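You operate a simulated robot arm through the tools that you are given. There is no shell and no other tool. Be economical: measure what you need, move in short steps, check, and stop when the job is done.

You are at the controls of a simulated robot arm. One attempt, no reset.

TASK
Take the disc from the top of the low table and leave it on the drive belt there.
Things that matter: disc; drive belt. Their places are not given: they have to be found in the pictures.

It is judged by the outcome, as a careful person would: the job done as asked, and still so three seconds after it is handed in. It fails if anything else is knocked over, pushed out of place, dropped, spilled or broken.

THE ROBOT
A 7-joint arm with a two-finger parallel gripper, fixed in place. Base frame: the origin is at the foot of the arm, x ahead of it, y to its left, z up; the work surface is at about z = 0. Units: mm, rad, N and s.
With the tool pointing down near the work surface it reaches from about 220 to 580 mm from the base axis. Its first joint turns from -1.152 to 1.152 rad. Payload 2.5 kg.
Tool frame: the origin (TCP) lies between the finger pads and is the grasp point; the fingertips stand 23 mm ahead of it; z points along the fingers, y is the line along which they close. Largest opening 94 mm; finger width 38, thickness 10; the body of the gripper, 54 by 96 mm, starts 39 mm behind the TCP.
Orientation is that of the tool frame in the base frame, as [roll, pitch, yaw] about the fixed x, y, z axes, in that order (R = Rz(yaw) Ry(pitch) Rx(roll)). With the fingers straight down and closing along the base's y, the tool's x points along the base's -x, its y along +y and its z along -z.

THE INTERFACE
- The arm moves only by the tool send_rows. Its arguments are lists of equal length, an entry for each row: "xyz": the shift along the tool's x, y, z in mm, a list of three; "rot": the turn, a rotation vector about the tool's x, y, z in rad, a list of three; "grip": the finger opening in mm, from 0 to 94. In form: {"xyz": [[x, y, z], ...], "rot": [[wx, wy, wz], ...], "grip": [grip, ...]}. A call has 1 to 10 rows; each row shifts and turns the commanded pose from where the row before left it, along the tool's axes as they then stand. A row lasts 0.2 s, in which the tool goes at most 50 mm and 0.15 rad; a call with a longer step from one row to the next is refused whole, and so is a gripper value outside its range. A pose out of reach is approached as far as the arm can. The call stops where the force on the tool passes 40 N (or 10 N more than at its start, if that is more) or the arm is blocked; 0.2 s more then pass. Each finger travels about 108 mm/s and halts on what it meets, pressing with about 23 N; the grip force reading is that of the motor and also rises with nothing between the fingers. The clock runs only during rows and for 0.2 s after the last one: add rows that do not move to give the fingers time. The reply holds the time, the measured pose of the TCP, the force on the tool along the base axes, the opening and the grip force, in the units named above and with some noise.
- Cameras (640 x 400 px; columns grow to the right, rows downward): "scene" is fixed at [106.2, -397.5, 551.8]; the picture's right is [0.91, -0.41, 0.00], its down [-0.20, -0.45, -0.87] and it looks along [0.36, 0.79, -0.49] (base axes); focal length 340 px, centre (320, 200). "wrist" rides on the gripper at [-39, 0, -44] in the tool frame; the picture's right is [0.00, -1.00, 0.00], its down [0.97, 0.00, -0.24] and it looks along [0.24, 0.00, 0.97] (tool axes); focal length 218 px, centre (320, 200).
- get_image(camera): a new picture of that camera. The clock stands still meanwhile.
- point_at(camera, pixels): there is no depth. For up to 12 entries [column, row, z] of the newest picture of that camera ("zoom" is the newest enlarged one), the place [x, y] in the base frame at which the ray of that pixel passes the height z, good to about 2 mm. The clock stands still meanwhile.
- enlarge(camera, box): a new picture of the part [left, top, right, bottom] of that camera's present view, enlarged. The clock stands still meanwhile.
- hand_in(): hands the job in; it is judged then, once.

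Go step by step. Measure first, check grasps and placings, and put right what went wrong. The budget is 60 turns and 26 pictures, counting those below and the enlarged ones. Unless the task says otherwise, let go and move clear before handing in, and close with one line.

The tools are called after "Request:" as name(argument=value, ...) on one line, values as JSON. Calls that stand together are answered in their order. send_rows: Moves the arm, as the interface text tells. Its arguments: {"type":"object","properties":{"xyz":{"type":"array"},"rot":{"type":"array"},"grip":{"type":"array"}},"required":["xyz","rot","grip"]} The other tools are called the same way: get_image (camera) takes a picture; point_at (camera, pixels) gives the place at which the rays of pixels pass given heights; enlarge (camera, box) takes an enlarged picture of a part of a camera's view; hand_in () hands the job in.

At the start:

```text
time_s: 0.0
ee_pos: [290.8, 135.3, 281.7]
tool_rot: [-3.141, 0.0, 3.141]
force: [-0.1, 0.4, -0.4]
grip_width: 94.2
finger_force: 0.2
```

scene: 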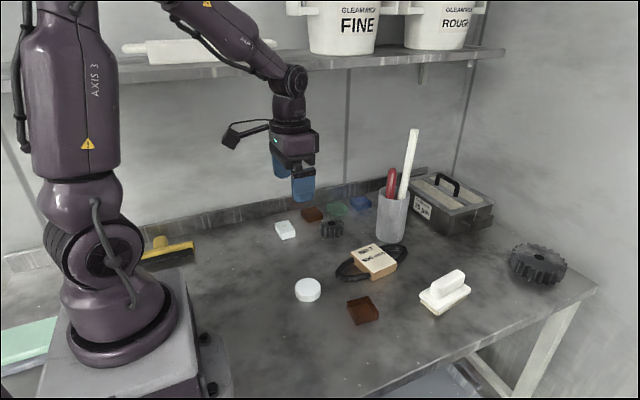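
wrist: 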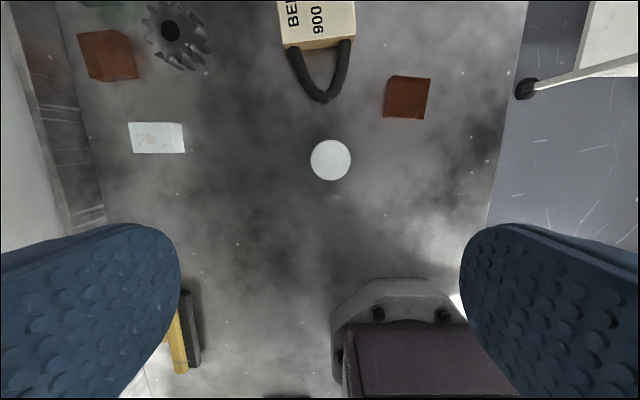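

The white disc shows at scene (307,290). The box labelled "BELT 900" sits with a black loop at (372,262), which may be the drive belt. I'll enlarge that area for a closer look.

Request:
enlarge(camera="scene", box=[270, 190, 480, 330])

Request:
enlarge(camera="wrist", box=[230, 0, 450, 200])

```text
2.86 times, centred on (375, 260) of scene
```

zoom: 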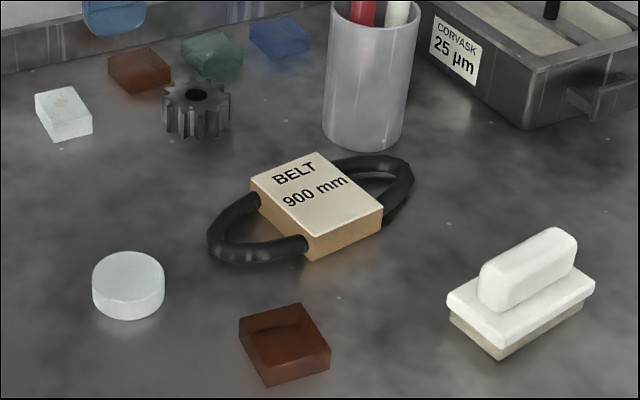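

```text
2.00 times, centred on (340, 100) of wrist
```

zoom: 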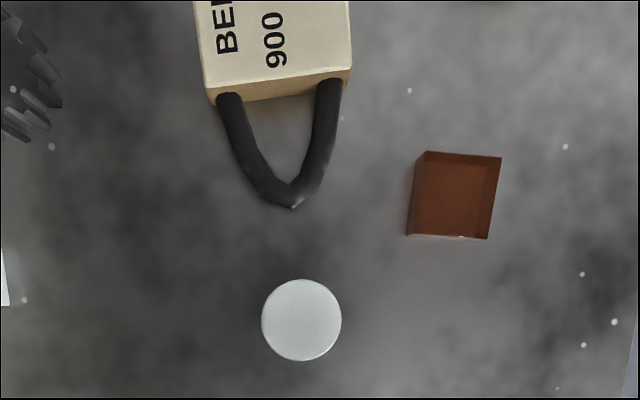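

The disc centre is at wrist zoom (301,320) and the belt's card sleeve gives a flat top. I'll measure both from the two cameras at several heights.

Request:
point_at(camera="zoom", pixels=[[301, 320, 0], [301, 320, 20], [261, 320, 20], [342, 320, 20], [301, 279, 20], [301, 361, 20], [206, 84, 25], [350, 66, 25], [214, 104, 0], [350, 82, 0], [292, 207, 10]])

Request:
point_at(camera="scene", pixels=[[315, 283, 15], [315, 283, 20], [315, 283, 25], [307, 301, 0], [374, 250, 25], [357, 255, 25], [380, 245, 25], [403, 261, 25], [380, 279, 0], [376, 273, 25], [380, 279, 0]])

Request:
get_image(camera="scene")

```text
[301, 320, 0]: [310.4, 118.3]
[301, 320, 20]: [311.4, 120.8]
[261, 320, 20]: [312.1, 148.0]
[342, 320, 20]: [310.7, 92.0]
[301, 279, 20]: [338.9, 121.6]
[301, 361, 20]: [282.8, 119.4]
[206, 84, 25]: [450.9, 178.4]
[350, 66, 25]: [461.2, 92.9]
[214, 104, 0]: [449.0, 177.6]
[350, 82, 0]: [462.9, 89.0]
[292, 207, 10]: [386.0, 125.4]
```

```text
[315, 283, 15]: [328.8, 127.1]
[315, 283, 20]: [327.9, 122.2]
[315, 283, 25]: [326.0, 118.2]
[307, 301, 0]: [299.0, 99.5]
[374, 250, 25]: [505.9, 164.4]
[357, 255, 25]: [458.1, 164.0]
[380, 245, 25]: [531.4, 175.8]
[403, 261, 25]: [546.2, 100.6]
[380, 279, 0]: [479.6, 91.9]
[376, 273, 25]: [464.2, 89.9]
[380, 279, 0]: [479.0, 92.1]
```

```text
21 pictures are left
```

scene: 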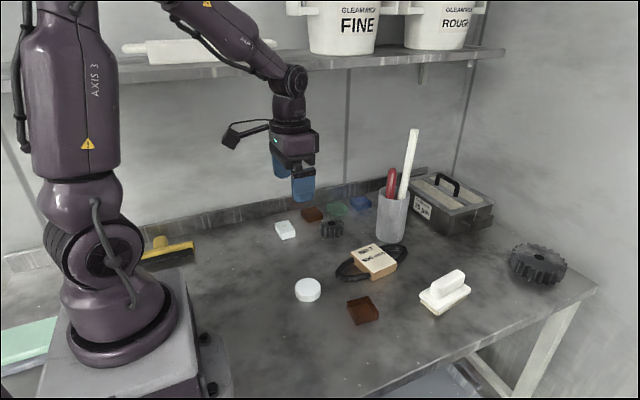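

Request:
point_at(camera="scene", pixels=[[308.2, 285.2, 15], [308.2, 285.2, 20], [308.2, 285.2, 25], [350.5, 253.7, 25], [374.3, 243.2, 25], [396.7, 263.5, 25], [370.8, 272.6, 25], [350.5, 253.7, 20], [374.3, 243.2, 20], [396.7, 263.5, 20], [370.8, 272.6, 20], [372.9, 281, 0]])

```text
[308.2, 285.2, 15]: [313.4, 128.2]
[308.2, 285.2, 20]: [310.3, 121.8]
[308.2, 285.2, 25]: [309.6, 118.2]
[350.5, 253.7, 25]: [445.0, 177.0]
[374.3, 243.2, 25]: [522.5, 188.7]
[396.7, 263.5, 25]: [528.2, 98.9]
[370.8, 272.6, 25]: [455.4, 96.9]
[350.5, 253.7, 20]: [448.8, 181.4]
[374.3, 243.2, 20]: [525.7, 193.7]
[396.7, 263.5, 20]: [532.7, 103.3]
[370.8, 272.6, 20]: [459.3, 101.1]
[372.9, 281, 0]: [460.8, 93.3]
```

The disc is about 56 mm across and 20 mm high, centred near (311,121). The sleeve top is centred near (489,139) at a height of about 24. I'll come down above the disc and check.

Request:
send_rows(xyz=[[-10, -7, 40], [-10, -7, 40], [0, 0, 40], [0, 0, 30], [0, 0, 0]], rot=[[0, 0, 0], [0, 0, 0], [0, 0, 0], [0, 0, 0], [0, 0, 0]], grip=[94, 94, 94, 94, 94])

Request:
get_image(camera="wrist")

```text
time_s: 1.2
ee_pos: [310.9, 121.5, 132.1]
tool_rot: [3.141, 0.0, 3.141]
force: [-0.6, 0.2, -0.1]
grip_width: 94.0
finger_force: 0.0
```

```text
20 pictures are left
```

wrist: 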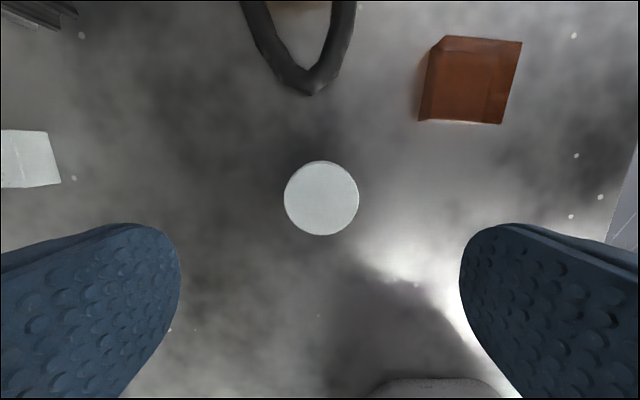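

Request:
point_at(camera="wrist", pixels=[[321.5, 198, 20], [284, 198, 20], [359, 198, 20], [321, 161, 20], [321, 236, 20], [310, 95, 5]])

```text
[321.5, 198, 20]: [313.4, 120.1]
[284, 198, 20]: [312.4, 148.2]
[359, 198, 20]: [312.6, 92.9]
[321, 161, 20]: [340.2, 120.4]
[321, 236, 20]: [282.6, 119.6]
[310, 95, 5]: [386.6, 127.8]
```

The disc centre reads (312,120.5), and the fingers straddle it clear of the belt. I'll go down to z≈28, which puts the fingertips at about 5, and close.

Request:
send_rows(xyz=[[-1, -1, 35], [0, 0, 35], [0, 0, 24], [0, 0, 10], [0, 0, 0], [0, 0, 0], [0, 0, 0], [0, 0, 0]], rot=[[0, 0, 0], [0, 0, 0], [0, 0, 0], [0, 0, 0], [0, 0, 0], [0, 0, 0], [0, 0, 0], [0, 0, 0]], grip=[94, 94, 94, 94, 94, 50, 50, 50])

```text
time_s: 3.0
ee_pos: [311.0, 120.9, 26.7]
tool_rot: [3.141, -0.001, -3.14]
force: [0.2, 0.0, 0.3]
grip_width: 54.7
finger_force: 22.9
```

The fingers stopped at 54.7 mm with 22.9 N, so the disc is held. I'll lift it and check.

Request:
send_rows(xyz=[[0, 0, -10], [0, 0, -30], [0, 0, -40], [0, 0, -20], [0, 0, 0]], rot=[[0, 0, 0], [0, 0, 0], [0, 0, 0], [0, 0, 0], [0, 0, 0]], grip=[45, 45, 45, 45, 45])

Request:
get_image(camera="wrist")

```text
time_s: 4.2
ee_pos: [313.9, 121.7, 127.1]
tool_rot: [3.142, 0.0, -3.14]
force: [-0.3, -0.6, -1.5]
grip_width: 54.9
finger_force: 22.8
```

```text
19 pictures are left
```

wrist: 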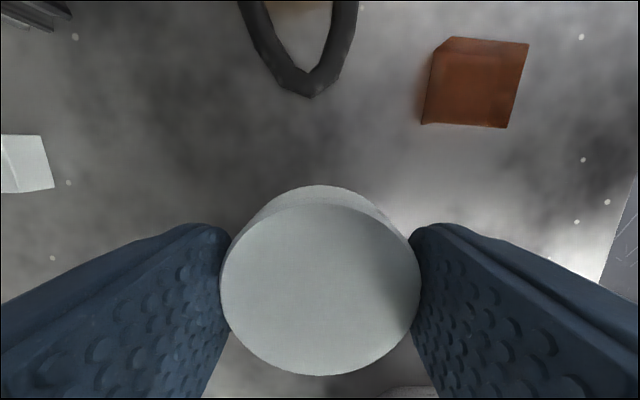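

The disc is held level. Before crossing to the sleeve I'll measure where the pot at (390,240) stands, along with its leaning stick, to be sure of clearance.

Request:
point_at(camera="scene", pixels=[[390, 240, 0], [376, 232, 0], [405, 237, 0], [393, 195, 90], [413, 130, 180], [413, 130, 220], [391, 168, 140], [378, 196, 90], [409, 196, 90]])

```text
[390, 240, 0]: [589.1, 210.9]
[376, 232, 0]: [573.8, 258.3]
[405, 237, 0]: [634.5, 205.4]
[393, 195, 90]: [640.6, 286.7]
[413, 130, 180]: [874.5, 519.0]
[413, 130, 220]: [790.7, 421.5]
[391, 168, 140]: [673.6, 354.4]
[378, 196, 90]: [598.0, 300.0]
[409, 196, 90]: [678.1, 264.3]
```

The pot stands near (610,240), well clear of the target. I'll carry the disc across at this height and look again.

Request:
send_rows(xyz=[[-20, 2, 0], [-35, 4, 0], [-35, 4, 0], [-20, 2, 0], [0, 0, 0]], rot=[[0, 0, 0], [0, 0, 0], [0, 0, 0], [0, 0, 0], [0, 0, 0]], grip=[45, 45, 45, 45, 45])

Request:
get_image(camera="wrist")

```text
time_s: 5.4
ee_pos: [422.2, 133.1, 126.5]
tool_rot: [3.142, 0.0, 3.141]
force: [-0.2, 0.7, -1.1]
grip_width: 55.0
finger_force: 22.6
```

```text
18 pictures are left
```

wrist: 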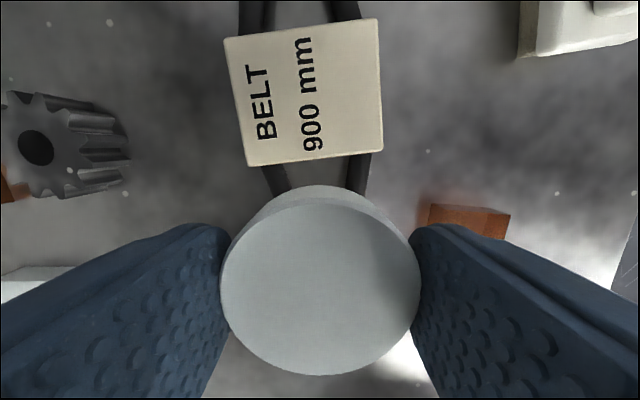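

The sleeve top corners are at (224,40), (378,19), (383,150) and (247,165). I'll measure them.

Request:
point_at(camera="wrist", pixels=[[224, 40, 25], [378, 19, 25], [383, 150, 25], [247, 165, 25], [224, 40, 20], [378, 19, 20], [383, 150, 20], [247, 165, 20]])

```text
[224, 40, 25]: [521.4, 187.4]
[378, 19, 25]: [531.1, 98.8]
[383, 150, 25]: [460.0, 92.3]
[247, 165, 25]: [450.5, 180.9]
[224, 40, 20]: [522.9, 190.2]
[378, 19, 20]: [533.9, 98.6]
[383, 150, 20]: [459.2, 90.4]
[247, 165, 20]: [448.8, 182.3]
```

Both cameras agree at z≈25, with the sleeve top centred at (491,140). I'll move above it and lower to just short of contact, which should come at TCP z ≈ 51.

Request:
send_rows(xyz=[[-25, 3, 0], [-30, 3, 0], [-13, 1, 0], [0, 0, 30], [0, 0, 25], [0, 0, 12], [0, 0, 0]], rot=[[0, 0, 0], [0, 0, 0], [0, 0, 0], [0, 0, 0], [0, 0, 0], [0, 0, 0], [0, 0, 0]], grip=[45, 45, 45, 45, 45, 45, 45])

Request:
enlarge(camera="scene", box=[300, 180, 460, 300])

```text
time_s: 7.0
ee_pos: [489.2, 140.2, 60.2]
tool_rot: [3.141, 0.0, 3.141]
force: [0.1, 0.2, -2.3]
grip_width: 54.9
finger_force: 22.6
```

```text
3.33 times, centred on (380, 240) of scene
```

zoom: 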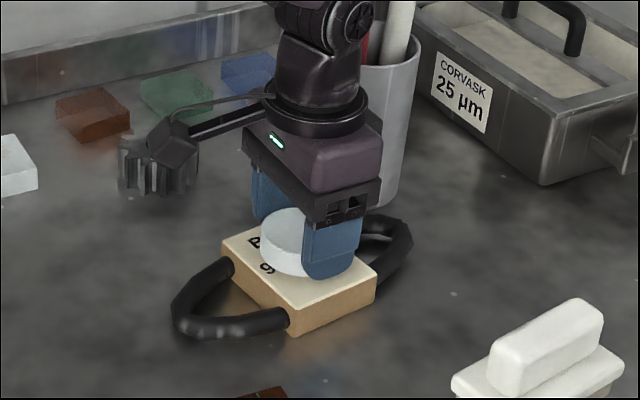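

It is well placed above the sleeve with a few mm to go. I'll lower in small steps while watching the force.

Request:
send_rows(xyz=[[-1, 0, 3], [0, 0, 2], [0, 0, 1], [0, 0, 0]], rot=[[0, 0, 0], [0, 0, 0], [0, 0, 0], [0, 0, 0]], grip=[45, 45, 45, 45])

```text
time_s: 8.0
ee_pos: [490.5, 139.9, 54.2]
tool_rot: [-3.141, 0.001, -3.142]
force: [-2.8, -1.5, 8.5]
grip_width: 54.8
finger_force: 23.3
```

The force rose to +8.5 N at z=54.2, so the disc is touching the sleeve. I'll open gradually.

Request:
send_rows(xyz=[[0, 0, -0.5], [0, 0, 0], [0, 0, 0], [0, 0, 0], [0, 0, 0]], rot=[[0, 0, 0], [0, 0, 0], [0, 0, 0], [0, 0, 0], [0, 0, 0]], grip=[54, 56, 60, 70, 76])

Request:
enlarge(camera="scene", box=[300, 180, 460, 300])

```text
time_s: 9.2
ee_pos: [490.7, 137.6, 54.6]
tool_rot: [3.141, -0.001, -3.141]
force: [-0.3, -0.5, -0.8]
grip_width: 75.8
finger_force: 0.0
```

```text
3.33 times, centred on (380, 240) of scene
```

zoom: 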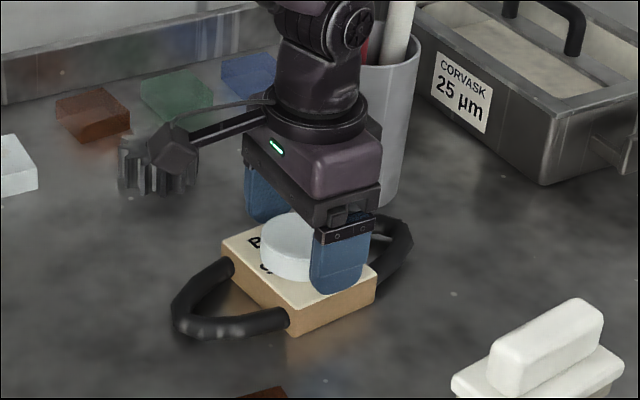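

The disc is released and rests on the sleeve. I'll raise straight up, back off and check.

Request:
send_rows(xyz=[[0, 0, -10], [0, 0, -30], [0, 0, -40], [0, 0, -40], [40, 0, -20], [45, 0, 0], [45, 0, 0], [0, 0, 0]], rot=[[0, 0, 0], [0, 0, 0], [0, 0, 0], [0, 0, 0], [0, 0, 0], [0, 0, 0], [0, 0, 0], [0, 0, 0]], grip=[76, 76, 76, 76, 76, 76, 76, 76])

Request:
get_image(camera="scene")

Request:
get_image(camera="wrist")

```text
time_s: 11.0
ee_pos: [361.2, 137.3, 193.7]
tool_rot: [-3.141, 0.0, -3.142]
force: [-0.3, -0.2, -0.5]
grip_width: 76.1
finger_force: 0.0
```

```text
15 pictures are left
```

scene: 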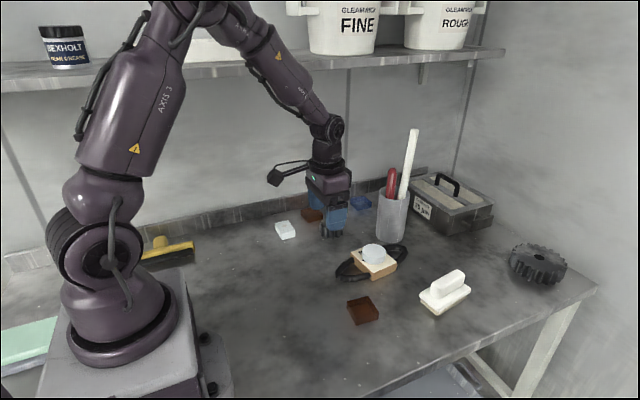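

```text
14 pictures are left
```

wrist: 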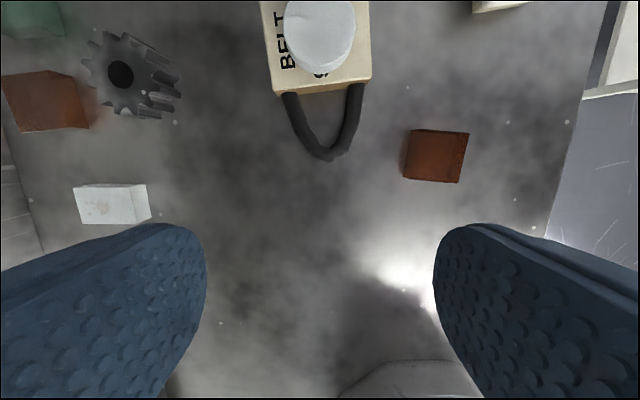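

The disc rests flat on the belt's sleeve at scene (374,252), nothing else has moved, and the gripper is clear. I'll hand the job in.

Request:
hand_in()

```text
The job is handed in.
```

The disc is on the drive belt, lying flat on the card sleeve around it, with the gripper clear and nothing else disturbed.
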